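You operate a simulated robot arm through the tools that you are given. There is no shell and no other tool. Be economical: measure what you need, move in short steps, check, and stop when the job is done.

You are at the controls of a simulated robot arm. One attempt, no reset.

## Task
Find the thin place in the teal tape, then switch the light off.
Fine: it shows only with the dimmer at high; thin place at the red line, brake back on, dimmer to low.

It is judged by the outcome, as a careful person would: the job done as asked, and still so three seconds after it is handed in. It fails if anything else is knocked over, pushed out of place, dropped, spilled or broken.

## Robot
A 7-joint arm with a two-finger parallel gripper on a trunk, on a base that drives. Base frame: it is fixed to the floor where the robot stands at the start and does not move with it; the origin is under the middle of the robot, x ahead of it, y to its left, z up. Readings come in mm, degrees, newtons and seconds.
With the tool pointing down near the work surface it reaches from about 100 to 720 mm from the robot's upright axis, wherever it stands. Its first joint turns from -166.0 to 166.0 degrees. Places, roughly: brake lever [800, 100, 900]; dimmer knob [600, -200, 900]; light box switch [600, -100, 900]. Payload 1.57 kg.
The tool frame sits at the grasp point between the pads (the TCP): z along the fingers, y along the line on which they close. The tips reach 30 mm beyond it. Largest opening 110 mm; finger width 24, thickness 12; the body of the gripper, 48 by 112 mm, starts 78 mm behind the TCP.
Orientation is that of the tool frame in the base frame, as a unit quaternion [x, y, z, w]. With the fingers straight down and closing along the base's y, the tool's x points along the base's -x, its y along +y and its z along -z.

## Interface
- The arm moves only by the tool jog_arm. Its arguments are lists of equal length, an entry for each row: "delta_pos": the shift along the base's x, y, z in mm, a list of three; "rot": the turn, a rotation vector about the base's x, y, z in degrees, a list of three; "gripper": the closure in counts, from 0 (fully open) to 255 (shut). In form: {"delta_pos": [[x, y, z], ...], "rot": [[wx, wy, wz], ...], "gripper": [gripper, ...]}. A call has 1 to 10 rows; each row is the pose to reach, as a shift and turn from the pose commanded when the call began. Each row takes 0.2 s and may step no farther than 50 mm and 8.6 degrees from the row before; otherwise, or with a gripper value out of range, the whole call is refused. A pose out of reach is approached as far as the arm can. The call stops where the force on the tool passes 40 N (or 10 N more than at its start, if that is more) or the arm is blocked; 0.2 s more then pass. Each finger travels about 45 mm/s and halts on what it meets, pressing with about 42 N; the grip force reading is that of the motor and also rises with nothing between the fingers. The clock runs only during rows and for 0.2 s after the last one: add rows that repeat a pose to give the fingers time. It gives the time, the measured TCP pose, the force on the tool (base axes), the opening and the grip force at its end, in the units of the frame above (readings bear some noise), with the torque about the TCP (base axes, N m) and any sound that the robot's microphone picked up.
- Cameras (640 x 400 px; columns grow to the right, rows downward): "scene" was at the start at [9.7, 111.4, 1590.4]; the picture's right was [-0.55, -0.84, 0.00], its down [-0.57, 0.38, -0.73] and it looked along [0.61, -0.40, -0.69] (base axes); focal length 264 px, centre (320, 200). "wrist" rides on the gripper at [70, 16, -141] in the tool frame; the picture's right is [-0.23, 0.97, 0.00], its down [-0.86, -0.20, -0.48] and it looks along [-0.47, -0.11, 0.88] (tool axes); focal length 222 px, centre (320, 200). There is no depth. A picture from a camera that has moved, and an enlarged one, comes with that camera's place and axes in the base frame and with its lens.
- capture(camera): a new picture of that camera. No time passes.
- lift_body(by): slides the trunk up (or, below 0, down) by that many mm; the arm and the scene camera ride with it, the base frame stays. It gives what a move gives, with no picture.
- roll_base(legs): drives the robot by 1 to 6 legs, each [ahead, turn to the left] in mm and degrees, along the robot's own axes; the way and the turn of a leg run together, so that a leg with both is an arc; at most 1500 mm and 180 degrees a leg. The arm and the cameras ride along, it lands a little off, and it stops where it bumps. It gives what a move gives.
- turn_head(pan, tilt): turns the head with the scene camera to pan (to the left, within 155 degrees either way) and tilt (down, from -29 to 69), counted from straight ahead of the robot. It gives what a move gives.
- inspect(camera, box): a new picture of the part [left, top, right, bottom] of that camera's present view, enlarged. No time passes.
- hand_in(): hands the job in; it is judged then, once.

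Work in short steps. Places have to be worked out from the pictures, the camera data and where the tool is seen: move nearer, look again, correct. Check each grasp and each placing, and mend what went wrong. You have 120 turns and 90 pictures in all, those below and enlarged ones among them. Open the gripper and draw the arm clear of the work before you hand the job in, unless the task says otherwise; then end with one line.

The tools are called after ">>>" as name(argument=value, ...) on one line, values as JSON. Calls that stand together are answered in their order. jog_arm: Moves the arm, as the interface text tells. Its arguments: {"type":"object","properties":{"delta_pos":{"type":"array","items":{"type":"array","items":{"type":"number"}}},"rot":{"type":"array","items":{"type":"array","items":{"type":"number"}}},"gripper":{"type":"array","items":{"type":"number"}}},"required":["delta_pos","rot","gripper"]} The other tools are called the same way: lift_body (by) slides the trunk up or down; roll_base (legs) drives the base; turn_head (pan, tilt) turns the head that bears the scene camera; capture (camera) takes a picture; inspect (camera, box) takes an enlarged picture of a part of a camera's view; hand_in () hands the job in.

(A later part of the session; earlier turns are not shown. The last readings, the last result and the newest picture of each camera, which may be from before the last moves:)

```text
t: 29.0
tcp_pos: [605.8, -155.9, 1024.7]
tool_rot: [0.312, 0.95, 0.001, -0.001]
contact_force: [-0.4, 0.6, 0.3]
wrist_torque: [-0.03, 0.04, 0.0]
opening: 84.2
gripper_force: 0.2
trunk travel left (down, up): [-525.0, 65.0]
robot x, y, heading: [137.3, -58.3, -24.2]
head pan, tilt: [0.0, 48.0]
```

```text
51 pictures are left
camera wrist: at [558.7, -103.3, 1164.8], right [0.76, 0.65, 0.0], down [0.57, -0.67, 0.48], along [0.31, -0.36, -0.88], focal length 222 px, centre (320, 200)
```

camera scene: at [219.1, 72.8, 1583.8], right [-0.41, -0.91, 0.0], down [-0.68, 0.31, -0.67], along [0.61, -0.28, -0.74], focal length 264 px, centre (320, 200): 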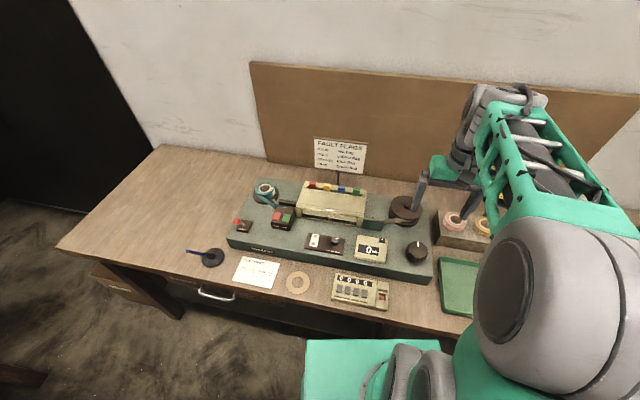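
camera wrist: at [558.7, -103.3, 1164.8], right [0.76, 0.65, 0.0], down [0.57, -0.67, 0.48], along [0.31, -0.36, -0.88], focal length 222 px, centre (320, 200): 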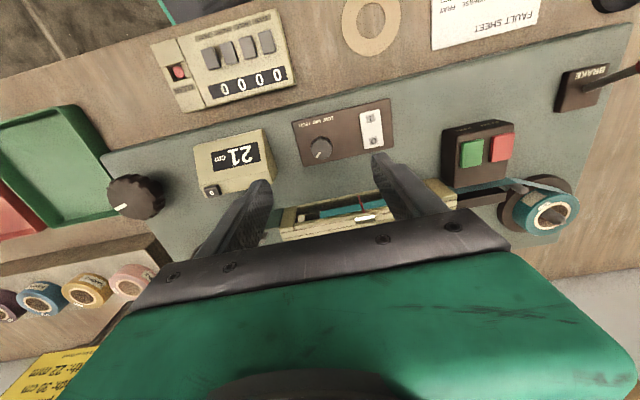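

I zoom on the dimmer and switch from above to read the pointer angle.

>>> inspect(camera="wrist", box=[280, 90, 410, 180])

```text
4.44 times, centred on (345, 135) of wrist
camera zoom: at [558.7, -103.3, 1164.8], right [0.76, 0.65, 0.0], down [0.57, -0.67, 0.48], along [0.31, -0.36, -0.88], focal length 987 px, centre (209, 489)
```

zoom: 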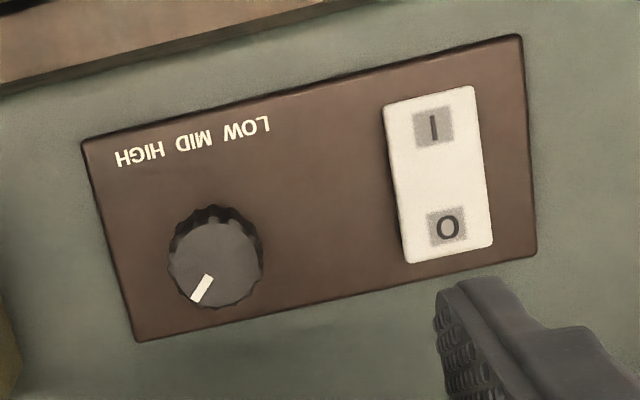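

Pointer reads ~40° clockwise of straight up; centre ≈(606.5,-156). I descend with fingers at ~54 mm, grip it, and test a small clockwise turn.

>>> jog_arm(delta_pos=[[0.7, 0, 0], [0.7, 0, -45], [0.7, 0, -75], [0.7, 0, -100], [0.7, 0, -100], [0.7, 0, -100], [0.7, 0, -100]], rot=[[0, 0, 0], [0, 0, 0], [0, 0, 0], [0, 0, 0], [0, 0, 0], [0, 0, 0], [0, 0, 0]], gripper=[130, 130, 130, 130, 240, 240, 240])

>>> inspect(camera="wrist", box=[240, 90, 400, 210])

```text
t: 30.6
tcp_pos: [606.9, -154.8, 923.7]
tool_rot: [0.31, 0.951, 0.002, -0.001]
contact_force: [5.5, 11.2, -3.0]
wrist_torque: [0.16, -0.38, 0.02]
opening: 24.9
gripper_force: 23.9
trunk travel left (down, up): [-525.0, 65.0]
robot x, y, heading: [138.7, -61.7, -24.2]
head pan, tilt: [0.0, 48.0]
```

```text
3.33 times, centred on (320, 150) of wrist
camera zoom: at [559.5, -102.1, 1064.9], right [0.76, 0.65, 0.0], down [0.57, -0.67, 0.48], along [0.31, -0.36, -0.88], focal length 740 px, centre (320, 367)
```

zoom: 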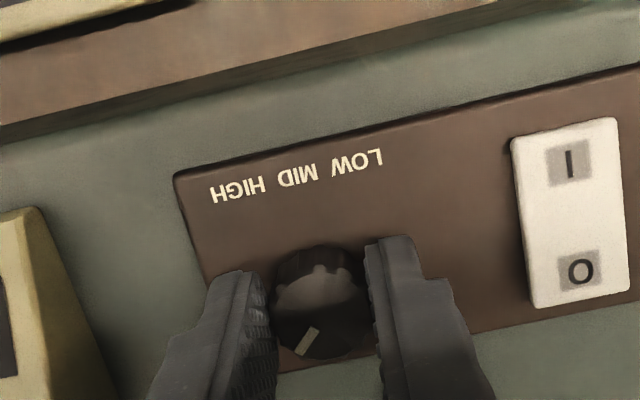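

Gripped. I turn 16° clockwise and look at torque, pointer and window.

>>> jog_arm(delta_pos=[[0.4, 0.8, 0], [0.4, 0.8, 0]], rot=[[0, 0, -8], [0, 0, -16]], gripper=[240, 240])

>>> inspect(camera="scene", box=[290, 200, 386, 260])

```text
t: 31.2
tcp_pos: [606.3, -154.3, 923.4]
tool_rot: [0.442, 0.897, 0.002, 0.0]
contact_force: [10.8, 15.8, -7.7]
wrist_torque: [0.27, -0.18, 0.05]
opening: 24.7
gripper_force: 36.5
trunk travel left (down, up): [-525.0, 65.0]
robot x, y, heading: [138.2, -62.9, -23.9]
head pan, tilt: [0.0, 48.0]
```

```text
6.67 times, centred on (338, 230) of scene
camera zoom: at [220.5, 75.5, 1583.4], right [-0.41, -0.91, 0.0], down [-0.68, 0.3, -0.67], along [0.61, -0.27, -0.74], focal length 1762 px, centre (200, 0)
```

zoom: 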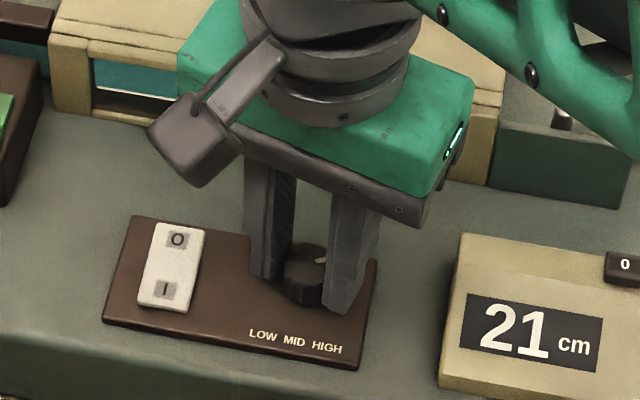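

It turned freely, so it wasn't at an end stop. I keep turning clockwise 24° more, watching torque.

>>> jog_arm(delta_pos=[[0.5, 0.8, 0], [0.5, 0.8, 0], [0.5, 0.8, 0], [0.5, 0.8, 0]], rot=[[0, 0, -6], [0, 0, -12], [0, 0, -18], [0, 0, -24]], gripper=[240, 240, 240, 240])

>>> inspect(camera="wrist", box=[240, 90, 400, 210])

```text
t: 32.2
tcp_pos: [608.5, -153.3, 923.7]
tool_rot: [0.618, 0.786, 0.001, 0.0]
contact_force: [10.9, 14.2, -12.5]
wrist_torque: [0.77, 0.1, 0.03]
opening: 24.8
gripper_force: 36.7
trunk travel left (down, up): [-525.0, 65.0]
robot x, y, heading: [141.9, -61.0, -23.9]
head pan, tilt: [0.0, 48.0]
```

```text
3.33 times, centred on (320, 150) of wrist
camera zoom: at [606.9, -83.7, 1064.9], right [1.0, 0.01, 0.0], down [0.01, -0.88, 0.48], along [0.0, -0.48, -0.88], focal length 740 px, centre (320, 367)
```

zoom: 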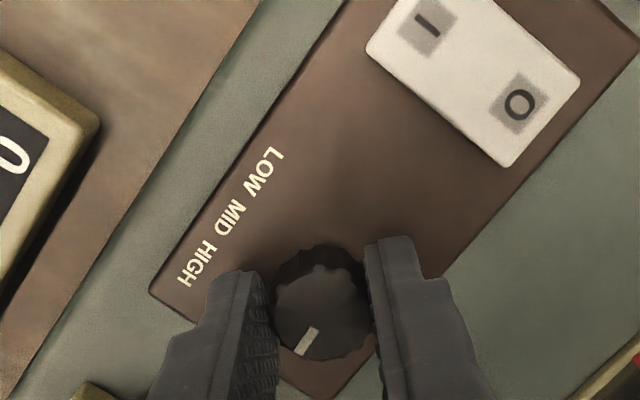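

Now ~80° clockwise, still no stop. I continue another 40°.

>>> jog_arm(delta_pos=[[0, 0, 0], [0, 0, 0], [0, 0, 0], [0, 0, 0], [0, 0, 0]], rot=[[0, 0, -8], [0, 0, -16], [0, 0, -24], [0, 0, -32], [0, 0, -40]], gripper=[240, 240, 240, 240, 240])

>>> inspect(camera="scene", box=[290, 190, 386, 260])

>>> inspect(camera="wrist", box=[240, 90, 400, 210])

```text
t: 33.4
tcp_pos: [607.8, -156.1, 924.9]
tool_rot: [0.851, 0.525, 0.002, 0.002]
contact_force: [7.8, -2.0, -3.5]
wrist_torque: [-0.32, 0.11, 0.49]
opening: 24.3
gripper_force: 36.2
trunk travel left (down, up): [-525.0, 65.0]
robot x, y, heading: [138.5, -64.8, -24.2]
head pan, tilt: [0.0, 48.0]
```

```text
5.71 times, centred on (338, 225) of scene
camera zoom: at [220.4, 73.4, 1583.8], right [-0.41, -0.91, 0.0], down [-0.68, 0.3, -0.67], along [0.61, -0.27, -0.74], focal length 1510 px, centre (217, 57)
```

zoom: 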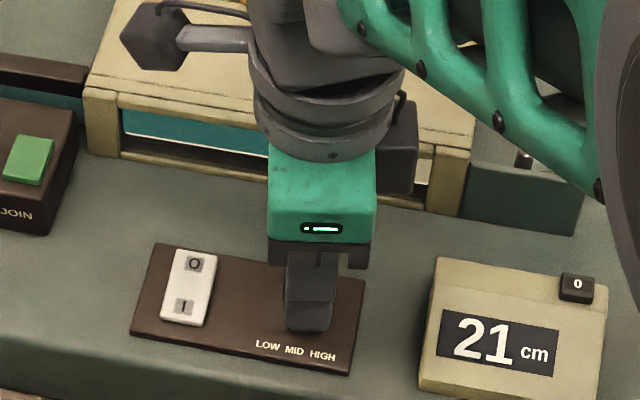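

```text
3.33 times, centred on (320, 150) of wrist
camera zoom: at [652.8, -102.1, 1066.5], right [0.77, -0.64, 0.0], down [-0.56, -0.68, 0.48], along [-0.3, -0.37, -0.88], focal length 740 px, centre (320, 367)
```

zoom: 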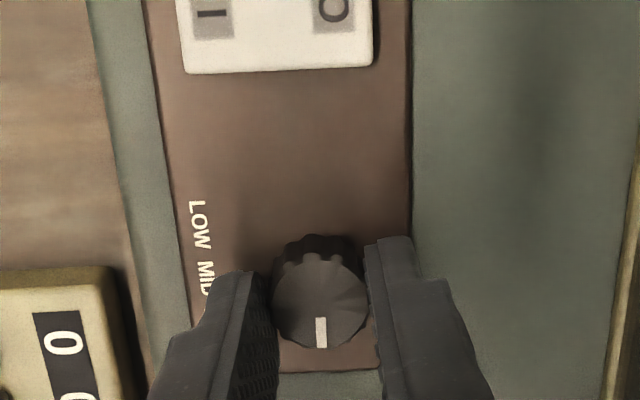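

The pointer slipped in the pads at about 90° with torque 0.49: the end stop, i.e. HIGH. I release, rise, and go back over the wind knob, unwinding the wrist.

>>> jog_arm(delta_pos=[[0, 0, 0], [0, 0, 0], [0, 0, 45], [0, 0, 90], [-24, -33, 95], [-48, -66, 95], [-72, -99, 95], [-96, -132, 95], [-119, -164, 95], [-139, -193, 95]], rot=[[0, 0, 0], [0, 0, 0], [0, 0, 0], [0, 0, 8], [0, 0, 16], [0, 0, 24], [0, 0, 32], [0, 0, 40], [0, 0, 48], [0, 0, 56]], gripper=[130, 130, 130, 80, 80, 80, 80, 80, 80, 80])

>>> inspect(camera="scene", box=[290, 200, 386, 260])

>>> capture(camera="wrist")

```text
t: 35.6
tcp_pos: [466.5, -347.1, 1020.1]
tool_rot: [0.503, 0.864, 0.001, 0.0]
contact_force: [0.3, -0.4, 0.5]
wrist_torque: [0.01, 0.0, 0.04]
opening: 75.4
gripper_force: 0.1
trunk travel left (down, up): [-525.0, 65.0]
robot x, y, heading: [138.1, -61.4, -24.0]
head pan, tilt: [0.0, 48.0]
```

```text
6.67 times, centred on (338, 230) of scene
camera zoom: at [218.8, 73.4, 1583.8], right [-0.41, -0.91, 0.0], down [-0.68, 0.3, -0.67], along [0.61, -0.27, -0.74], focal length 1762 px, centre (200, 0)
```

zoom: 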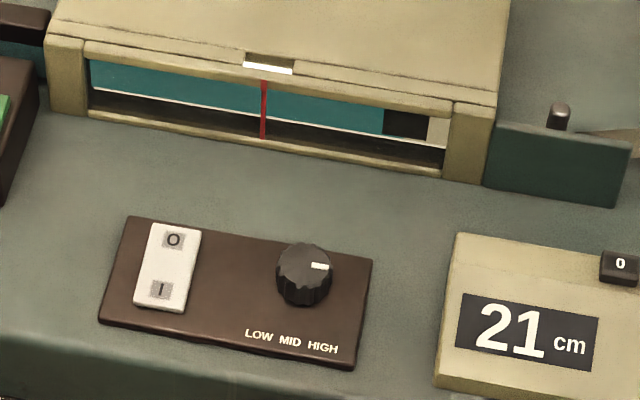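

```text
43 pictures are left
camera wrist: at [445.9, -281.1, 1160.6], right [0.96, 0.28, 0.0], down [0.25, -0.84, 0.48], along [0.14, -0.46, -0.88], focal length 222 px, centre (320, 200)
```

wrist: 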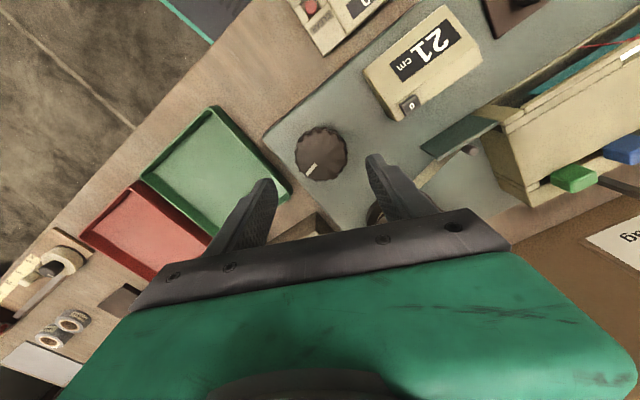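

Dimmer is at its right-hand end. I zoom tightly on window and switch to judge whether the lamp is actually lit.

>>> inspect(camera="scene", box=[300, 205, 360, 228])

>>> inspect(camera="scene", box=[306, 230, 326, 250])

```text
10.67 times, centred on (330, 216) of scene
camera zoom: at [218.8, 73.4, 1583.8], right [-0.41, -0.91, 0.0], down [-0.68, 0.3, -0.67], along [0.61, -0.27, -0.74], focal length 2819 px, centre (213, 24)
```

zoom: 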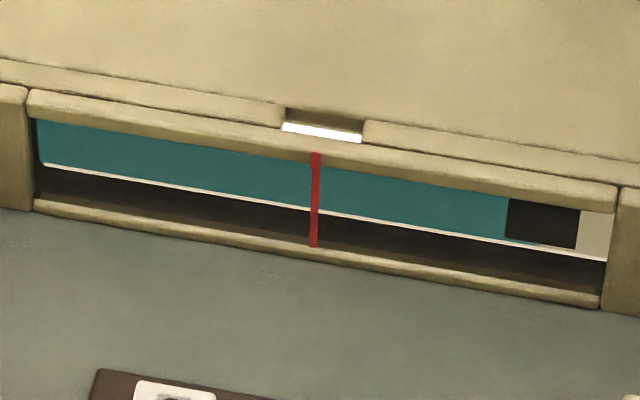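

```text
16.00 times, centred on (316, 240) of scene
camera zoom: at [218.8, 73.4, 1583.8], right [-0.41, -0.91, 0.0], down [-0.68, 0.3, -0.67], along [0.61, -0.27, -0.74], focal length 4229 px, centre (384, -440)
```

zoom: 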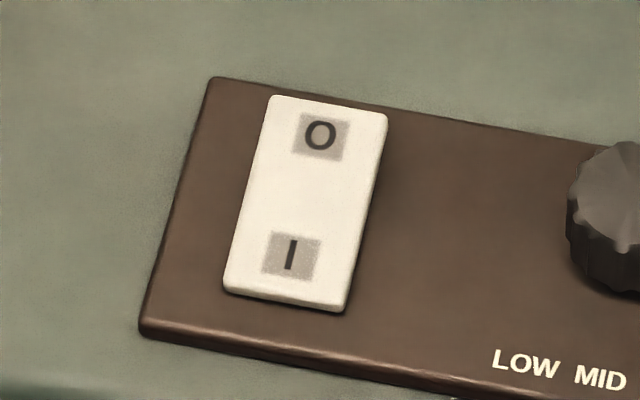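

The notch glows pure white, so the lamp seems on; teal in view is uniform so far. I descend on the wind knob and grip.

>>> jog_arm(delta_pos=[[0.7, -1, -45], [0.7, -1, -89], [0.7, -1, -89], [0.7, -1, -89], [0.7, -1, -89], [0.7, -1, -89], [0.7, -1, -89], [0.7, -1, -89]], rot=[[0, 0, 0], [0, 0, 0], [0, 0, 0], [0, 0, 0], [0, 0, 0], [0, 0, -6], [0, 0, -12], [0, 0, -18]], gripper=[80, 80, 160, 160, 160, 160, 160, 160])

>>> inspect(camera="scene", box=[290, 200, 386, 260])

```text
t: 37.4
tcp_pos: [467.0, -348.1, 931.3]
tool_rot: [0.632, 0.775, 0.002, 0.001]
contact_force: [3.9, 1.1, 0.5]
wrist_torque: [-0.31, 0.0, 0.0]
opening: 57.3
gripper_force: 45.5
trunk travel left (down, up): [-525.0, 65.0]
robot x, y, heading: [140.7, -63.2, -23.9]
head pan, tilt: [0.0, 48.0]
```

```text
6.67 times, centred on (338, 230) of scene
camera zoom: at [219.4, 73.8, 1583.7], right [-0.41, -0.91, 0.0], down [-0.68, 0.3, -0.67], along [0.61, -0.27, -0.74], focal length 1762 px, centre (200, 0)
```

zoom: 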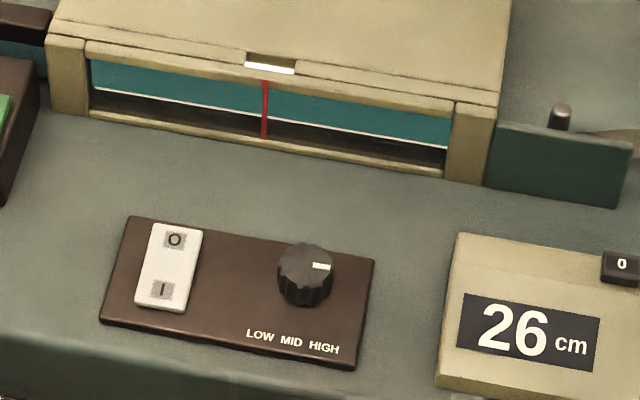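

Smooth, 26 cm. I wind 38° more.

>>> jog_arm(delta_pos=[[0, 0, 0], [0, 0, 0], [0, 0, 0], [0, 0, 0], [0, 0, 0]], rot=[[0, 0, -8], [0, 0, -16], [0, 0, -24], [0, 0, -32], [0, 0, -38]], gripper=[160, 160, 160, 160, 160])

>>> inspect(camera="scene", box=[290, 200, 386, 260])

```text
t: 38.6
tcp_pos: [470.2, -349.0, 930.2]
tool_rot: [0.849, 0.529, 0.002, 0.002]
contact_force: [18.4, 5.8, 3.1]
wrist_torque: [0.52, 0.21, 0.07]
opening: 57.2
gripper_force: 44.8
trunk travel left (down, up): [-525.0, 65.0]
robot x, y, heading: [139.4, -63.2, -24.0]
head pan, tilt: [0.0, 48.0]
```

```text
6.67 times, centred on (338, 230) of scene
camera zoom: at [221.0, 74.5, 1583.6], right [-0.41, -0.91, 0.0], down [-0.68, 0.3, -0.67], along [0.61, -0.27, -0.74], focal length 1762 px, centre (200, 0)
```

zoom: 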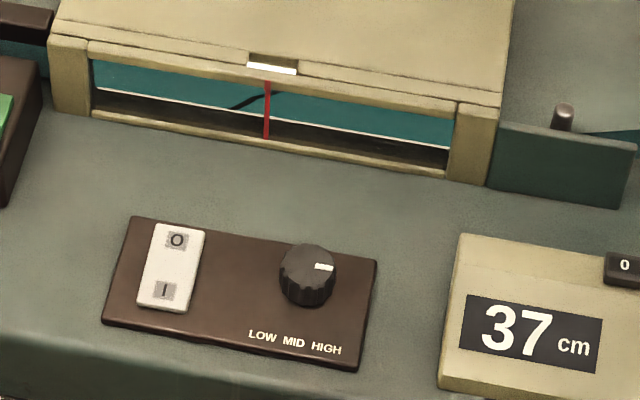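

A dark diagonal crease shows – a different fault, not a thin place. I keep winding 30° more.

>>> jog_arm(delta_pos=[[1, 0, 0], [1, 0, 0], [1, 0, 0], [1, 0, 0]], rot=[[0, 0, -8], [0, 0, -16], [0, 0, -24], [0, 0, -30]], gripper=[160, 160, 160, 160])

>>> inspect(camera="scene", box=[290, 200, 386, 260])

```text
t: 39.6
tcp_pos: [469.3, -349.6, 932.1]
tool_rot: [0.958, 0.288, 0.002, 0.003]
contact_force: [25.7, 2.1, 7.2]
wrist_torque: [-0.05, 0.34, 0.01]
opening: 57.0
gripper_force: 44.2
trunk travel left (down, up): [-525.0, 65.0]
robot x, y, heading: [134.6, -60.2, -24.1]
head pan, tilt: [0.0, 48.0]
```

```text
6.67 times, centred on (338, 230) of scene
camera zoom: at [221.8, 74.3, 1583.6], right [-0.41, -0.91, 0.0], down [-0.68, 0.3, -0.67], along [0.61, -0.27, -0.74], focal length 1762 px, centre (200, 0)
```

zoom: 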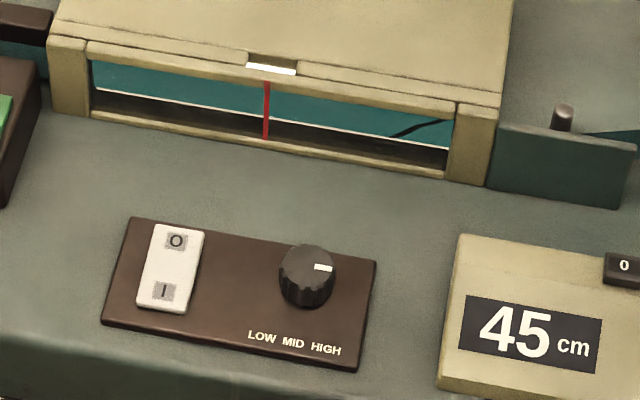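

45 cm; grip strain is building. I open and unwind the wrist 84° around the knob, then regrip next.

>>> jog_arm(delta_pos=[[0, 0, 0], [0, 0, 0], [0, 0, 0], [0, 0, 0], [0, 0, 0], [0, 0, 0], [0, 0, 0], [0, 0, 0], [0, 0, 0], [0, 0, 0]], rot=[[0, 0, 0], [0, 0, 0], [0, 0, 8.5], [0, 0, 17], [0, 0, 25.5], [0, 0, 34], [0, 0, 42.5], [0, 0, 51], [0, 0, 59.5], [0, 0, 68]], gripper=[80, 80, 80, 80, 80, 80, 80, 80, 80, 80])

>>> jog_arm(delta_pos=[[0, 0, 0], [0, 0, 0], [0, 0, 0], [0, 0, 0], [0, 0, 0], [0, 0, 0]], rot=[[0, 0, 8.5], [0, 0, 17], [0, 0, 25], [0, 0, 25], [0, 0, 25], [0, 0, 25]], gripper=[80, 80, 80, 160, 160, 160])

```text
t: 41.8
tcp_pos: [469.3, -349.8, 932.7]
tool_rot: [0.631, 0.776, 0.002, 0.001]
contact_force: [0.0, 0.6, -0.7]
wrist_torque: [0.01, 0.0, -0.04]
opening: 75.6
gripper_force: 0.0
trunk travel left (down, up): [-525.0, 65.0]
robot x, y, heading: [139.8, -61.0, -24.3]
head pan, tilt: [0.0, 48.0]
```

```text
t: 43.2
tcp_pos: [467.7, -351.4, 931.1]
tool_rot: [0.449, 0.893, 0.001, 0.0]
contact_force: [-8.1, -5.0, -0.6]
wrist_torque: [-0.64, 0.5, -0.03]
opening: 57.5
gripper_force: 30.5
trunk travel left (down, up): [-525.0, 65.0]
robot x, y, heading: [140.1, -62.2, -24.1]
head pan, tilt: [0.0, 48.0]
```

Regripped with low strain at yaw -53°. I wind 38° further and look.

>>> jog_arm(delta_pos=[[-0.5, 0, 0], [-0.5, 0, 0], [-0.5, 0, 0], [-0.5, 0, 0], [-0.5, 0, 0]], rot=[[0, 0, -8], [0, 0, -16], [0, 0, -24], [0, 0, -32], [0, 0, -38]], gripper=[160, 160, 160, 160, 160])

>>> inspect(camera="scene", box=[290, 200, 386, 260])

```text
t: 44.4
tcp_pos: [468.7, -351.1, 932.8]
tool_rot: [0.717, 0.697, 0.002, 0.001]
contact_force: [-3.5, -9.8, -4.0]
wrist_torque: [-0.04, 0.44, -0.02]
opening: 57.1
gripper_force: 45.4
trunk travel left (down, up): [-525.0, 65.0]
robot x, y, heading: [140.5, -63.8, -24.1]
head pan, tilt: [0.0, 48.0]
```

```text
6.67 times, centred on (338, 230) of scene
camera zoom: at [218.8, 72.2, 1583.9], right [-0.41, -0.91, 0.0], down [-0.68, 0.3, -0.67], along [0.61, -0.27, -0.74], focal length 1762 px, centre (200, 0)
```

zoom: 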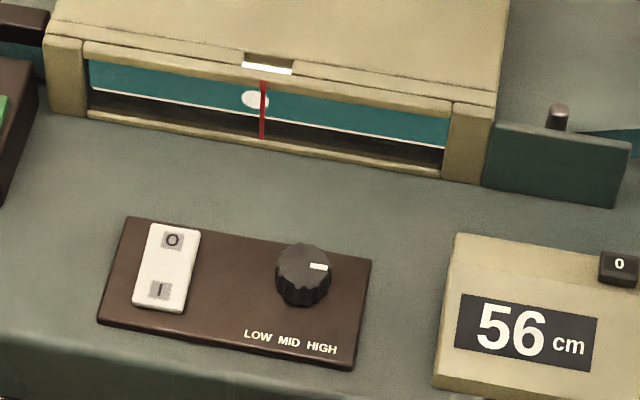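

A pale oval spot appears left of the red line. I zoom in to tell hole from thin place.

>>> inspect(camera="scene", box=[312, 205, 344, 225])

```text
16.00 times, centred on (328, 215) of scene
camera zoom: at [218.8, 72.2, 1583.9], right [-0.41, -0.91, 0.0], down [-0.68, 0.3, -0.67], along [0.61, -0.27, -0.74], focal length 4229 px, centre (192, -40)
```

zoom: 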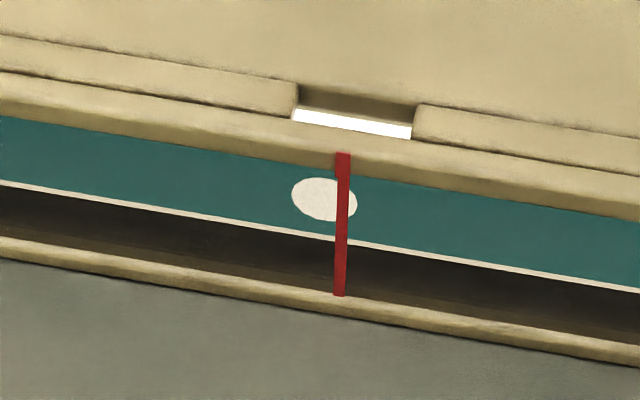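

Crisp-edged cream spot: that's a hole, not a thin place. I wind on 38° more.

>>> jog_arm(delta_pos=[[0, -0.3, 0], [0, -0.3, 0], [0, -0.3, 0], [0, -0.3, 0], [0, -0.3, 0]], rot=[[0, 0, -8], [0, 0, -16], [0, 0, -24], [0, 0, -32], [0, 0, -38]], gripper=[160, 160, 160, 160, 160])

>>> inspect(camera="scene", box=[298, 200, 386, 255])

```text
t: 45.6
tcp_pos: [469.9, -349.9, 930.3]
tool_rot: [0.904, 0.427, 0.002, 0.003]
contact_force: [3.0, -9.9, -0.1]
wrist_torque: [0.47, 0.22, 0.05]
opening: 57.4
gripper_force: 45.0
trunk travel left (down, up): [-525.0, 65.0]
robot x, y, heading: [135.6, -58.5, -24.2]
head pan, tilt: [0.0, 48.0]
```

```text
7.27 times, centred on (342, 228) of scene
camera zoom: at [219.4, 72.2, 1583.9], right [-0.41, -0.91, 0.0], down [-0.68, 0.3, -0.67], along [0.61, -0.27, -0.74], focal length 1922 px, centre (160, 0)
```

zoom: 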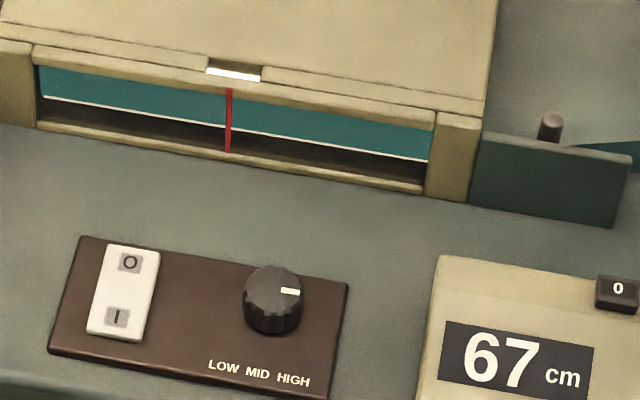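

67 cm, nothing. I wind 28° more, then regrasp.

>>> jog_arm(delta_pos=[[0, -0.3, 0], [0, -0.3, 0], [0, -0.3, 0], [0, -0.3, 0]], rot=[[0, 0, -7], [0, 0, -14], [0, 0, -21], [0, 0, -28]], gripper=[160, 160, 160, 160])

>>> inspect(camera="scene", box=[298, 200, 386, 255])

>>> jog_arm(delta_pos=[[0, 0, 0], [0, 0, 0], [0, 0, 0], [0, 0, 0], [0, 0, 0], [0, 0, 0], [0, 0, 0], [0, 0, 0], [0, 0, 0], [0, 0, 0]], rot=[[0, 0, 0], [0, 0, 0], [0, 0, 8.5], [0, 0, 17], [0, 0, 25.5], [0, 0, 34], [0, 0, 42.5], [0, 0, 51], [0, 0, 59.5], [0, 0, 68]], gripper=[80, 80, 80, 80, 80, 80, 80, 80, 80, 80])

>>> jog_arm(delta_pos=[[0, 0, 0], [0, 0, 0], [0, 0, 0], [0, 0, 0], [0, 0, 0], [0, 0, 0], [0, 0, 0]], rot=[[0, 0, 8.5], [0, 0, 17], [0, 0, 25.5], [0, 0, 34], [0, 0, 34], [0, 0, 34], [0, 0, 34]], gripper=[80, 80, 80, 80, 160, 160, 160])

```text
t: 46.6
tcp_pos: [470.1, -350.1, 931.7]
tool_rot: [0.981, 0.195, 0.003, 0.003]
contact_force: [11.8, -4.9, 8.2]
wrist_torque: [0.66, 0.27, 0.02]
opening: 57.3
gripper_force: 45.2
trunk travel left (down, up): [-525.0, 65.0]
robot x, y, heading: [140.1, -62.7, -23.9]
head pan, tilt: [0.0, 48.0]
```

```text
7.27 times, centred on (342, 228) of scene
camera zoom: at [220.0, 73.2, 1583.9], right [-0.41, -0.91, 0.0], down [-0.68, 0.3, -0.67], along [0.61, -0.27, -0.74], focal length 1922 px, centre (160, 0)
```

zoom: 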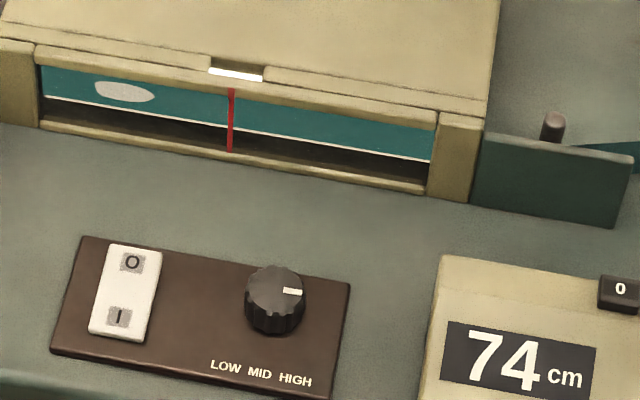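

```text
t: 48.8
tcp_pos: [469.0, -350.3, 931.6]
tool_rot: [0.702, 0.712, 0.002, 0.001]
contact_force: [0.5, 0.5, 0.3]
wrist_torque: [0.0, 0.02, -0.02]
opening: 75.6
gripper_force: 0.2
trunk travel left (down, up): [-525.0, 65.0]
robot x, y, heading: [139.9, -63.7, -24.0]
head pan, tilt: [0.0, 48.0]
```

```text
t: 50.4
tcp_pos: [468.7, -349.6, 931.1]
tool_rot: [0.465, 0.885, 0.003, 0.0]
contact_force: [-4.4, -3.5, 0.8]
wrist_torque: [-0.39, 0.57, 0.03]
opening: 57.4
gripper_force: 29.8
trunk travel left (down, up): [-525.0, 65.0]
robot x, y, heading: [137.9, -59.9, -24.0]
head pan, tilt: [0.0, 48.0]
```

Another pale patch, wider, has come in at the left. I zoom in on it.

>>> inspect(camera="scene", box=[302, 203, 334, 223])

```text
16.00 times, centred on (318, 213) of scene
camera zoom: at [218.4, 73.1, 1583.9], right [-0.41, -0.91, 0.0], down [-0.68, 0.3, -0.67], along [0.61, -0.27, -0.74], focal length 4229 px, centre (352, -8)
```

zoom: 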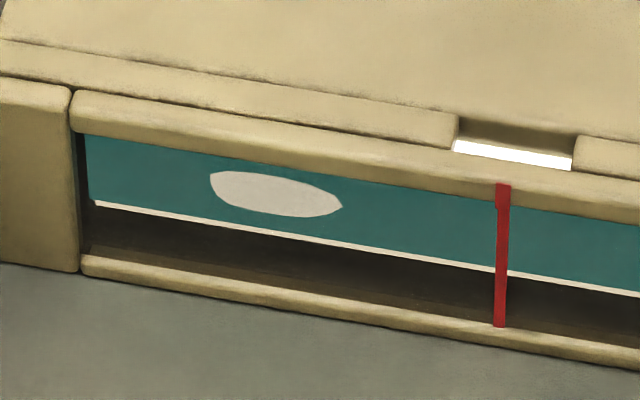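

This patch is greyish with a soft look and ~27 mm long – likely the thin place. It is ≈46 mm left of the red line ≈16° of knob. I wind 14° first.

>>> jog_arm(delta_pos=[[0, 0, 0], [0, 0, 0], [0, 0, 0]], rot=[[0, 0, -5], [0, 0, -10], [0, 0, -14]], gripper=[160, 160, 160])

>>> inspect(camera="scene", box=[312, 205, 344, 225])

```text
t: 51.2
tcp_pos: [468.0, -350.6, 931.3]
tool_rot: [0.57, 0.822, 0.002, 0.001]
contact_force: [-3.7, -3.5, 3.6]
wrist_torque: [0.35, 1.31, -0.04]
opening: 57.1
gripper_force: 44.9
trunk travel left (down, up): [-525.0, 65.0]
robot x, y, heading: [138.0, -62.9, -24.1]
head pan, tilt: [0.0, 48.0]
```

```text
16.00 times, centred on (328, 215) of scene
camera zoom: at [218.5, 73.1, 1583.9], right [-0.41, -0.91, 0.0], down [-0.68, 0.3, -0.67], along [0.61, -0.27, -0.74], focal length 4229 px, centre (192, -40)
```

zoom: 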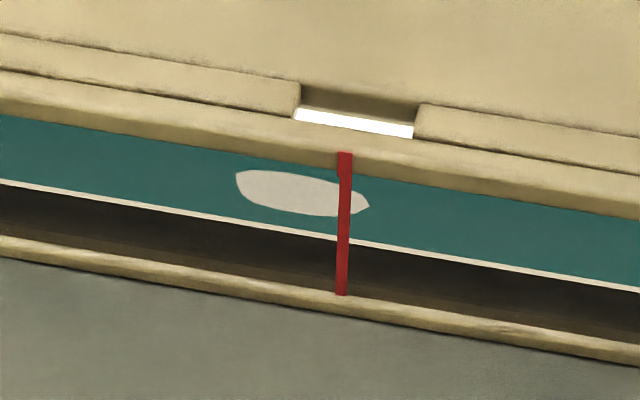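

Patch centre is ≈8.5 mm short of the line; allowing ~1.5 mm parallax I wind 3.6° more.

>>> jog_arm(delta_pos=[[0, 0, 0], [0, 0, 0], [0, 0, 0]], rot=[[0, 0, -2], [0, 0, -3.6], [0, 0, -3.6]], gripper=[160, 160, 160])

>>> inspect(camera="scene", box=[312, 205, 344, 225])

```text
t: 52.0
tcp_pos: [468.2, -349.9, 930.7]
tool_rot: [0.595, 0.804, 0.002, 0.001]
contact_force: [-5.2, -1.6, -1.7]
wrist_torque: [-0.62, -0.2, 0.02]
opening: 57.1
gripper_force: 44.9
trunk travel left (down, up): [-525.0, 65.0]
robot x, y, heading: [134.6, -63.7, -24.2]
head pan, tilt: [0.0, 48.0]
```

```text
16.00 times, centred on (328, 215) of scene
camera zoom: at [218.3, 73.3, 1583.8], right [-0.41, -0.91, 0.0], down [-0.68, 0.3, -0.67], along [0.61, -0.27, -0.74], focal length 4229 px, centre (192, -40)
```

zoom: 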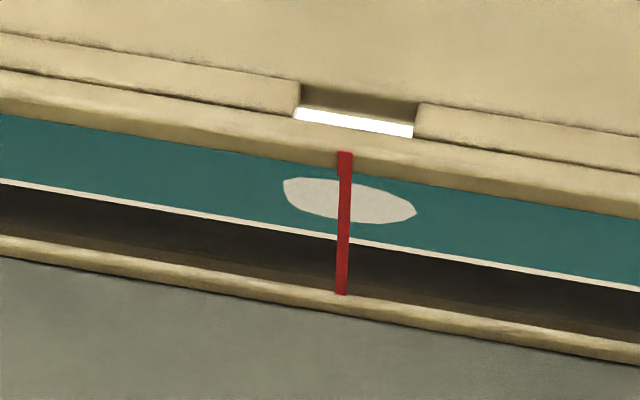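

Centred at the line within ~1 mm. I release the knob, rise, and check that the tape hasn't shifted.

>>> jog_arm(delta_pos=[[0, 0, 0], [0, 0, 0], [0, 0, 0], [0, 0, 45], [0, 0, 90], [0, 0, 135], [0, 0, 180], [0, 0, 210]], rot=[[0, 0, 0], [0, 0, 0], [0, 0, 0], [0, 0, 0], [0, 0, 7], [0, 0, 14], [0, 0, 21], [0, 0, 28]], gripper=[120, 80, 80, 80, 160, 255, 255, 255])

>>> inspect(camera="scene", box=[312, 205, 344, 225])

```text
t: 53.8
tcp_pos: [468.7, -348.4, 1141.2]
tool_rot: [0.382, 0.924, 0.001, 0.0]
contact_force: [-0.1, -0.2, -0.2]
wrist_torque: [0.0, 0.03, 0.01]
opening: 0.0
gripper_force: 6.2
trunk travel left (down, up): [-525.0, 65.0]
robot x, y, heading: [141.0, -60.1, -24.0]
head pan, tilt: [0.0, 48.0]
```

```text
16.00 times, centred on (328, 215) of scene
camera zoom: at [218.8, 73.6, 1583.8], right [-0.41, -0.91, 0.0], down [-0.68, 0.3, -0.67], along [0.61, -0.27, -0.74], focal length 4229 px, centre (192, -40)
```

zoom: 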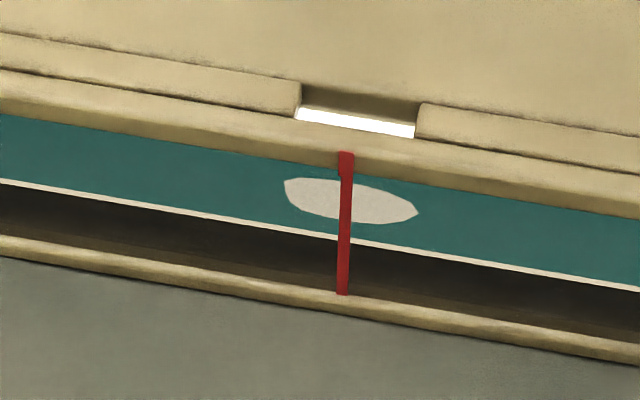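

Tape held still. Now I move high to just in front of the brake lever with closed fingers.

>>> jog_arm(delta_pos=[[24, 41, 0], [48, 82, 0], [72, 123, 0], [96, 164, 0], [120, 205, 0], [144, 246, 0], [168, 287, 0], [192, 328, 0], [216, 369, 0], [240, 410, 0]], rot=[[0, 0, 1], [0, 0, 2], [0, 0, 3], [0, 0, 4], [0, 0, 5], [0, 0, 6], [0, 0, 7], [0, 0, 8], [0, 0, 9], [0, 0, 9]], gripper=[255, 255, 255, 255, 255, 255, 255, 255, 255, 255])

>>> jog_arm(delta_pos=[[17, 28, 0], [35, 57, 0], [35, 57, -45], [35, 57, -90]], rot=[[0, 0, 0], [0, 0, 0], [0, 0, 0], [0, 0, 0]], gripper=[255, 255, 255, 255])

>>> capture(camera="wrist")

>>> inspect(camera="scene", box=[180, 140, 300, 260])

```text
t: 56.0
tcp_pos: [709.9, 62.5, 1142.2]
tool_rot: [0.309, 0.951, 0.002, 0.0]
contact_force: [0.4, -0.8, 0.7]
wrist_torque: [0.01, 0.03, 0.01]
opening: 0.0
gripper_force: 21.2
trunk travel left (down, up): [-525.0, 65.0]
robot x, y, heading: [136.0, -62.1, -24.1]
head pan, tilt: [0.0, 48.0]
```

```text
t: 57.0
tcp_pos: [743.2, 116.4, 1050.5]
tool_rot: [0.309, 0.951, 0.002, -0.001]
contact_force: [0.0, 0.6, -0.1]
wrist_torque: [-0.03, -0.03, 0.0]
opening: 0.0
gripper_force: 20.7
trunk travel left (down, up): [-525.0, 65.0]
robot x, y, heading: [136.2, -62.6, -24.3]
head pan, tilt: [0.0, 48.0]
```

```text
29 pictures are left
camera wrist: at [695.9, 168.5, 1190.7], right [0.76, 0.65, 0.0], down [0.57, -0.67, 0.48], along [0.31, -0.36, -0.88], focal length 222 px, centre (320, 200)
```

wrist: 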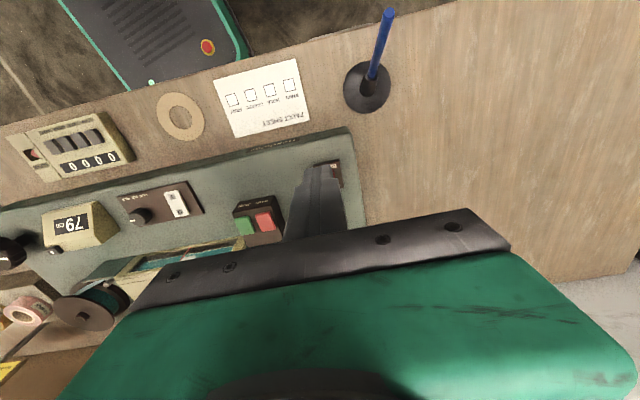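

```text
3.33 times, centred on (240, 200) of scene
camera zoom: at [219.0, 73.9, 1583.8], right [-0.41, -0.91, 0.0], down [-0.68, 0.3, -0.67], along [0.61, -0.27, -0.74], focal length 881 px, centre (587, 200)
```

zoom: 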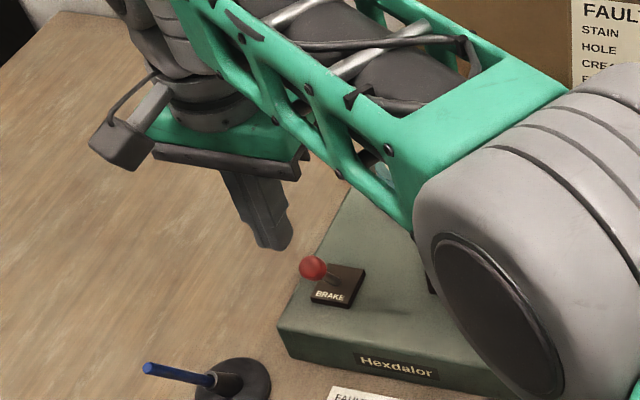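

Ball ≈(766,101,946), leaning to the front. I back off ~10 mm, descend in front of it, then push away along n until its former place.

>>> jog_arm(delta_pos=[[-10, 7, 0], [-10, 7, -45], [-10, 7, -92], [0, 0, -92], [10, -8, -92], [20, -15, -92], [30, -22, -92], [38, -28, -92], [44, -33, -92], [49, -37, -92]], rot=[[0, 0, 0], [0, 0, 0], [0, 0, 0], [0, 0, 0], [0, 0, 0], [0, 0, 0], [0, 0, 0], [0, 0, 0], [0, 0, 0], [0, 0, 0]], gripper=[255, 255, 255, 255, 255, 255, 255, 255, 255, 255])

>>> inspect(camera="wrist", box=[240, 40, 480, 240])

```text
t: 59.2
tcp_pos: [791.0, 82.9, 959.8]
tool_rot: [0.308, 0.951, 0.001, -0.002]
contact_force: [-10.4, 8.3, 1.1]
wrist_torque: [0.26, 0.28, -0.02]
opening: 0.0
gripper_force: 21.7
trunk travel left (down, up): [-525.0, 65.0]
robot x, y, heading: [134.0, -60.9, -23.9]
head pan, tilt: [0.0, 48.0]
```

```text
2.00 times, centred on (360, 140) of wrist
camera zoom: at [744.5, 134.6, 1100.7], right [0.75, 0.66, 0.0], down [0.58, -0.66, 0.48], along [0.31, -0.36, -0.88], focal length 444 px, centre (240, 320)
```

zoom: 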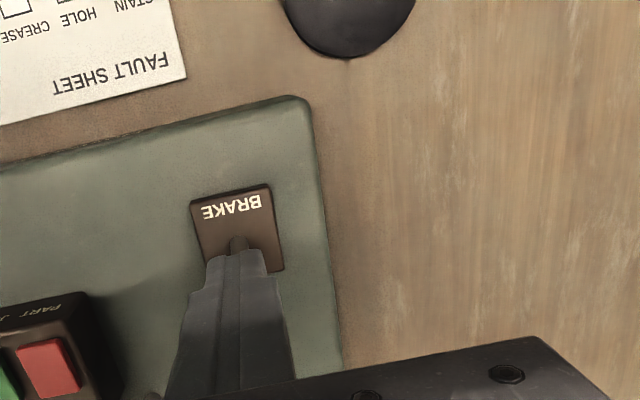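

13 N reaction: lever is at its far end stop. I back off, rise, and head toward the dimmer.

>>> jog_arm(delta_pos=[[-12, 9, 0], [-12, 9, 45], [-12, 9, 90], [-12, 9, 135], [-36, -27, 150], [-61, -63, 150], [-86, -99, 150], [-111, -135, 150], [-136, -171, 150], [-161, -207, 150]], rot=[[0, 0, 0], [0, 0, 0], [0, 0, 0], [0, 0, 0], [0, 0, 0], [0, 0, 0], [0, 0, 0], [0, 0, 0], [0, 0, 0], [0, 0, 0]], gripper=[255, 255, 255, 255, 255, 255, 255, 200, 130, 110])

>>> capture(camera="wrist")

>>> inspect(camera="scene", box=[220, 170, 380, 270])

```text
t: 61.4
tcp_pos: [631.8, -125.2, 1110.4]
tool_rot: [0.309, 0.951, 0.002, -0.001]
contact_force: [0.5, -0.1, 0.2]
wrist_torque: [0.05, 0.0, -0.02]
opening: 62.7
gripper_force: 0.2
trunk travel left (down, up): [-525.0, 65.0]
robot x, y, heading: [138.9, -65.6, -24.0]
head pan, tilt: [0.0, 48.0]
```

```text
26 pictures are left
camera wrist: at [585.0, -74.4, 1251.7], right [0.76, 0.65, 0.0], down [0.57, -0.67, 0.48], along [0.31, -0.36, -0.88], focal length 222 px, centre (320, 200)
```

wrist: 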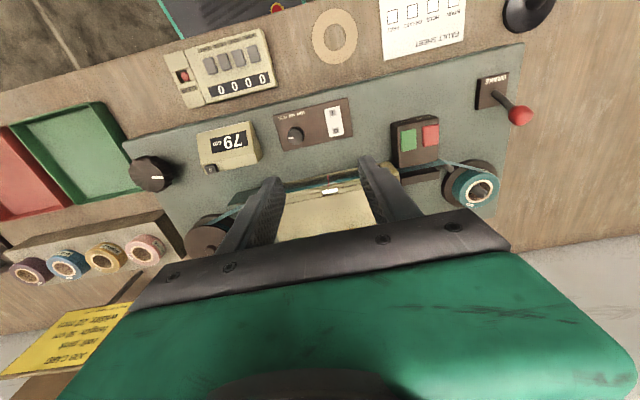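

```text
4.00 times, centred on (300, 220) of scene
camera zoom: at [218.6, 73.3, 1583.8], right [-0.41, -0.91, 0.0], down [-0.68, 0.3, -0.67], along [0.61, -0.27, -0.74], focal length 1057 px, centre (400, 120)
```

zoom: 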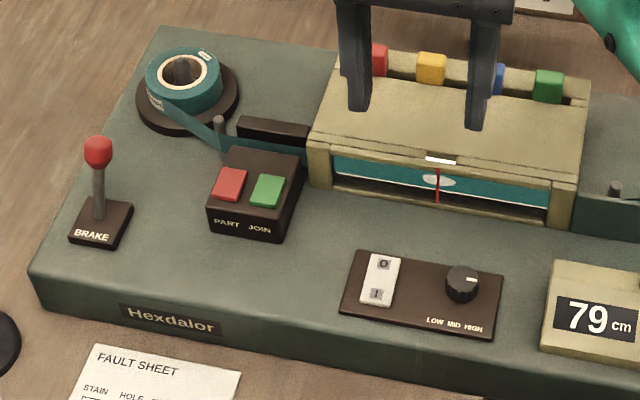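

Brake is back in its original far position, thin place still at the line. Now the dimmer: I go above it at z≈1020, turning the wrist to yaw ≈-110° so I can turn it counter-clockwise.

>>> jog_arm(delta_pos=[[-8, -10, -20], [-16, -20, -40], [-24, -30, -60], [-24, -30, -80], [-24, -30, -90], [-24, -30, -90], [-24, -30, -90], [-24, -30, -90], [-24, -30, -90]], rot=[[0, 0, -8.3], [0, 0, -16.6], [0, 0, -24.9], [0, 0, -33.2], [0, 0, -41.5], [0, 0, -49.8], [0, 0, -58], [0, 0, -66], [0, 0, -74]], gripper=[130, 130, 130, 130, 130, 130, 130, 130, 130])

>>> inspect(camera="wrist", box=[240, 90, 400, 210])

```text
t: 63.4
tcp_pos: [606.9, -155.8, 1018.7]
tool_rot: [0.82, 0.572, 0.001, 0.002]
contact_force: [0.7, 0.5, -0.8]
wrist_torque: [-0.03, -0.01, 0.0]
opening: 53.9
gripper_force: 0.1
trunk travel left (down, up): [-525.0, 65.0]
robot x, y, heading: [139.0, -61.9, -24.1]
head pan, tilt: [0.0, 48.0]
```

```text
3.33 times, centred on (320, 150) of wrist
camera zoom: at [645.7, -98.6, 1160.6], right [0.84, -0.55, 0.0], down [-0.48, -0.73, 0.48], along [-0.26, -0.4, -0.88], focal length 740 px, centre (320, 367)
```

zoom: 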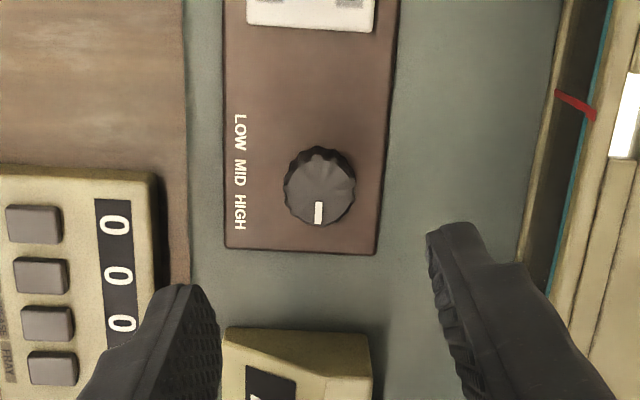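

Aligned within ~1.5 mm. I descend, grip the dimmer, and check.

>>> jog_arm(delta_pos=[[0.8, -0.7, -45], [0.8, -0.7, -75], [0.8, -0.7, -95], [0.8, -0.7, -95], [0.8, -0.7, -95], [0.8, -0.7, -95]], rot=[[0, 0, 0], [0, 0, 0], [0, 0, 0], [0, 0, 0], [0, 0, 0], [0, 0, 0]], gripper=[130, 130, 130, 240, 240, 240])

```text
t: 64.8
tcp_pos: [607.5, -157.2, 923.5]
tool_rot: [0.819, 0.574, 0.002, 0.001]
contact_force: [-8.3, 4.1, -0.1]
wrist_torque: [0.1, 0.29, 0.03]
opening: 24.7
gripper_force: 23.8
trunk travel left (down, up): [-525.0, 65.0]
robot x, y, heading: [137.7, -60.7, -24.2]
head pan, tilt: [0.0, 48.0]
```

Gripped with low strain. I turn counter-clockwise 80°.

>>> jog_arm(delta_pos=[[0, 0, 0], [0, 0, 0], [0, 0, 0], [0, 0, 0], [0, 0, 0], [0, 0, 0], [0, 0, 0], [0, 0, 0], [0, 0, 0], [0, 0, 0]], rot=[[0, 0, 8], [0, 0, 16], [0, 0, 24], [0, 0, 32], [0, 0, 40], [0, 0, 48], [0, 0, 56], [0, 0, 64], [0, 0, 72], [0, 0, 80]], gripper=[240, 240, 240, 240, 240, 240, 240, 240, 240, 240])

>>> inspect(camera="wrist", box=[240, 90, 400, 210])

```text
t: 67.0
tcp_pos: [610.2, -156.4, 923.6]
tool_rot: [0.256, 0.967, 0.001, -0.001]
contact_force: [6.4, 7.4, -8.8]
wrist_torque: [-0.11, -0.62, -0.04]
opening: 24.4
gripper_force: 36.1
trunk travel left (down, up): [-525.0, 65.0]
robot x, y, heading: [136.2, -61.1, -24.0]
head pan, tilt: [0.0, 48.0]
```

```text
3.33 times, centred on (320, 150) of wrist
camera zoom: at [557.1, -109.9, 1065.2], right [0.68, 0.73, 0.0], down [0.64, -0.6, 0.48], along [0.35, -0.32, -0.88], focal length 740 px, centre (320, 367)
```

zoom: 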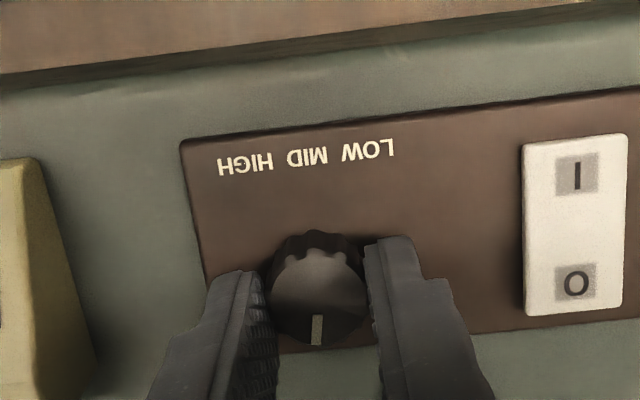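

Pointer now at mid. I keep turning another 84° counter-clockwise.

>>> jog_arm(delta_pos=[[-0.5, -0.5, 0], [-0.5, -0.5, 0], [-0.5, -0.5, 0], [-0.5, -0.5, 0], [-0.5, -0.5, 0], [-0.5, -0.5, 0], [-0.5, -0.5, 0], [-0.5, -0.5, 0], [-0.5, -0.5, 0], [-0.5, -0.5, 0]], rot=[[0, 0, 8.4], [0, 0, 16.8], [0, 0, 25.2], [0, 0, 33.6], [0, 0, 42], [0, 0, 50.4], [0, 0, 58.8], [0, 0, 67.2], [0, 0, 75.6], [0, 0, 84]], gripper=[240, 240, 240, 240, 240, 240, 240, 240, 240, 240])

>>> inspect(camera="wrist", box=[240, 90, 400, 210])

```text
t: 69.2
tcp_pos: [605.9, -157.1, 924.3]
tool_rot: [-0.455, 0.89, 0.001, -0.004]
contact_force: [-5.5, 6.4, -0.5]
wrist_torque: [-0.24, 0.02, -0.37]
opening: 25.0
gripper_force: 35.9
trunk travel left (down, up): [-525.0, 65.0]
robot x, y, heading: [138.3, -59.4, -24.4]
head pan, tilt: [0.0, 48.0]
```

```text
3.33 times, centred on (320, 150) of wrist
camera zoom: at [553.5, -206.1, 1064.7], right [-0.66, 0.76, 0.0], down [0.67, 0.58, 0.47], along [0.36, 0.31, -0.88], focal length 740 px, centre (320, 367)
```

zoom: 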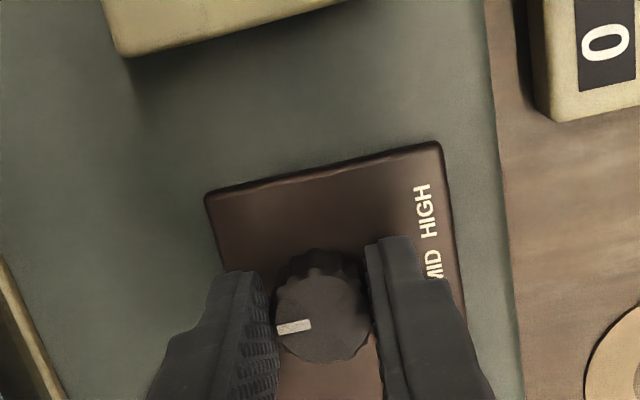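

The pointer didn't move during this second turn (pads slipped, torque -0.37): the low stop is at straight up – so the start position (~40°) was MID. I release, rise, and check.

>>> jog_arm(delta_pos=[[0, 0, 0], [0, 0, 0], [0, 0, 45], [0, 0, 90], [0, 0, 130], [0, 0, 130], [0, 0, 130], [0, 0, 130], [0, 0, 130], [0, 0, 130]], rot=[[0, 0, 0], [0, 0, 0], [0, 0, 0], [0, 0, -8], [0, 0, -16], [0, 0, -24], [0, 0, -32], [0, 0, -40], [0, 0, -48], [0, 0, -56]], gripper=[130, 130, 130, 255, 255, 255, 255, 255, 255, 255])

>>> inspect(camera="wrist", box=[250, 60, 410, 180])

>>> capture(camera="scene")

```text
t: 71.4
tcp_pos: [608.6, -157.4, 1054.6]
tool_rot: [0.019, 1.0, 0.002, -0.001]
contact_force: [0.1, 0.0, -0.1]
wrist_torque: [0.0, 0.01, 0.01]
opening: 0.1
gripper_force: 21.0
trunk travel left (down, up): [-525.0, 65.0]
robot x, y, heading: [140.3, -62.3, -24.2]
head pan, tilt: [0.0, 48.0]
```

```text
3.33 times, centred on (330, 120) of wrist
camera zoom: at [539.2, -141.3, 1195.5], right [0.26, 0.96, 0.0], down [0.85, -0.23, 0.48], along [0.46, -0.12, -0.88], focal length 740 px, centre (287, 467)
```

zoom: 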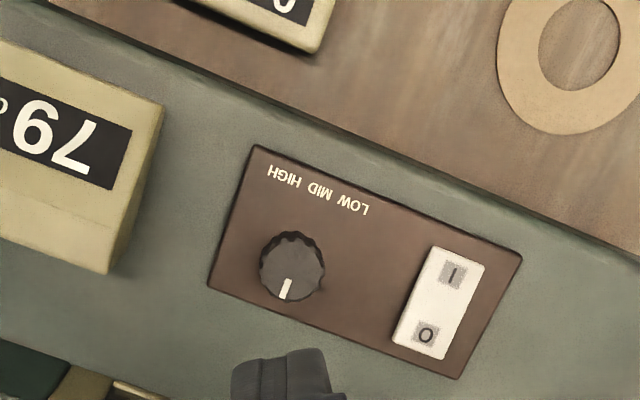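

```text
20 pictures are left
camera scene: at [219.0, 73.8, 1583.8], right [-0.41, -0.91, 0.0], down [-0.68, 0.3, -0.67], along [0.61, -0.27, -0.74], focal length 264 px, centre (320, 200)
```

scene: 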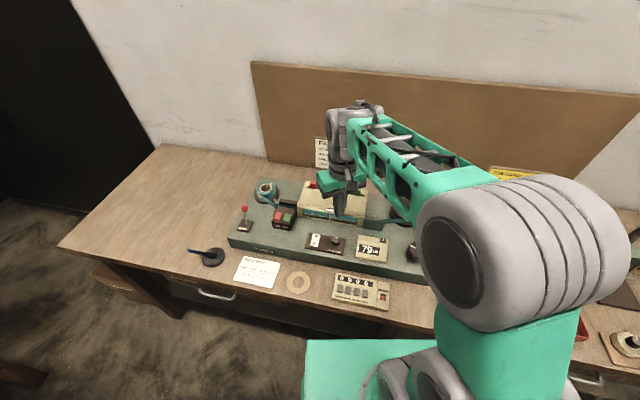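

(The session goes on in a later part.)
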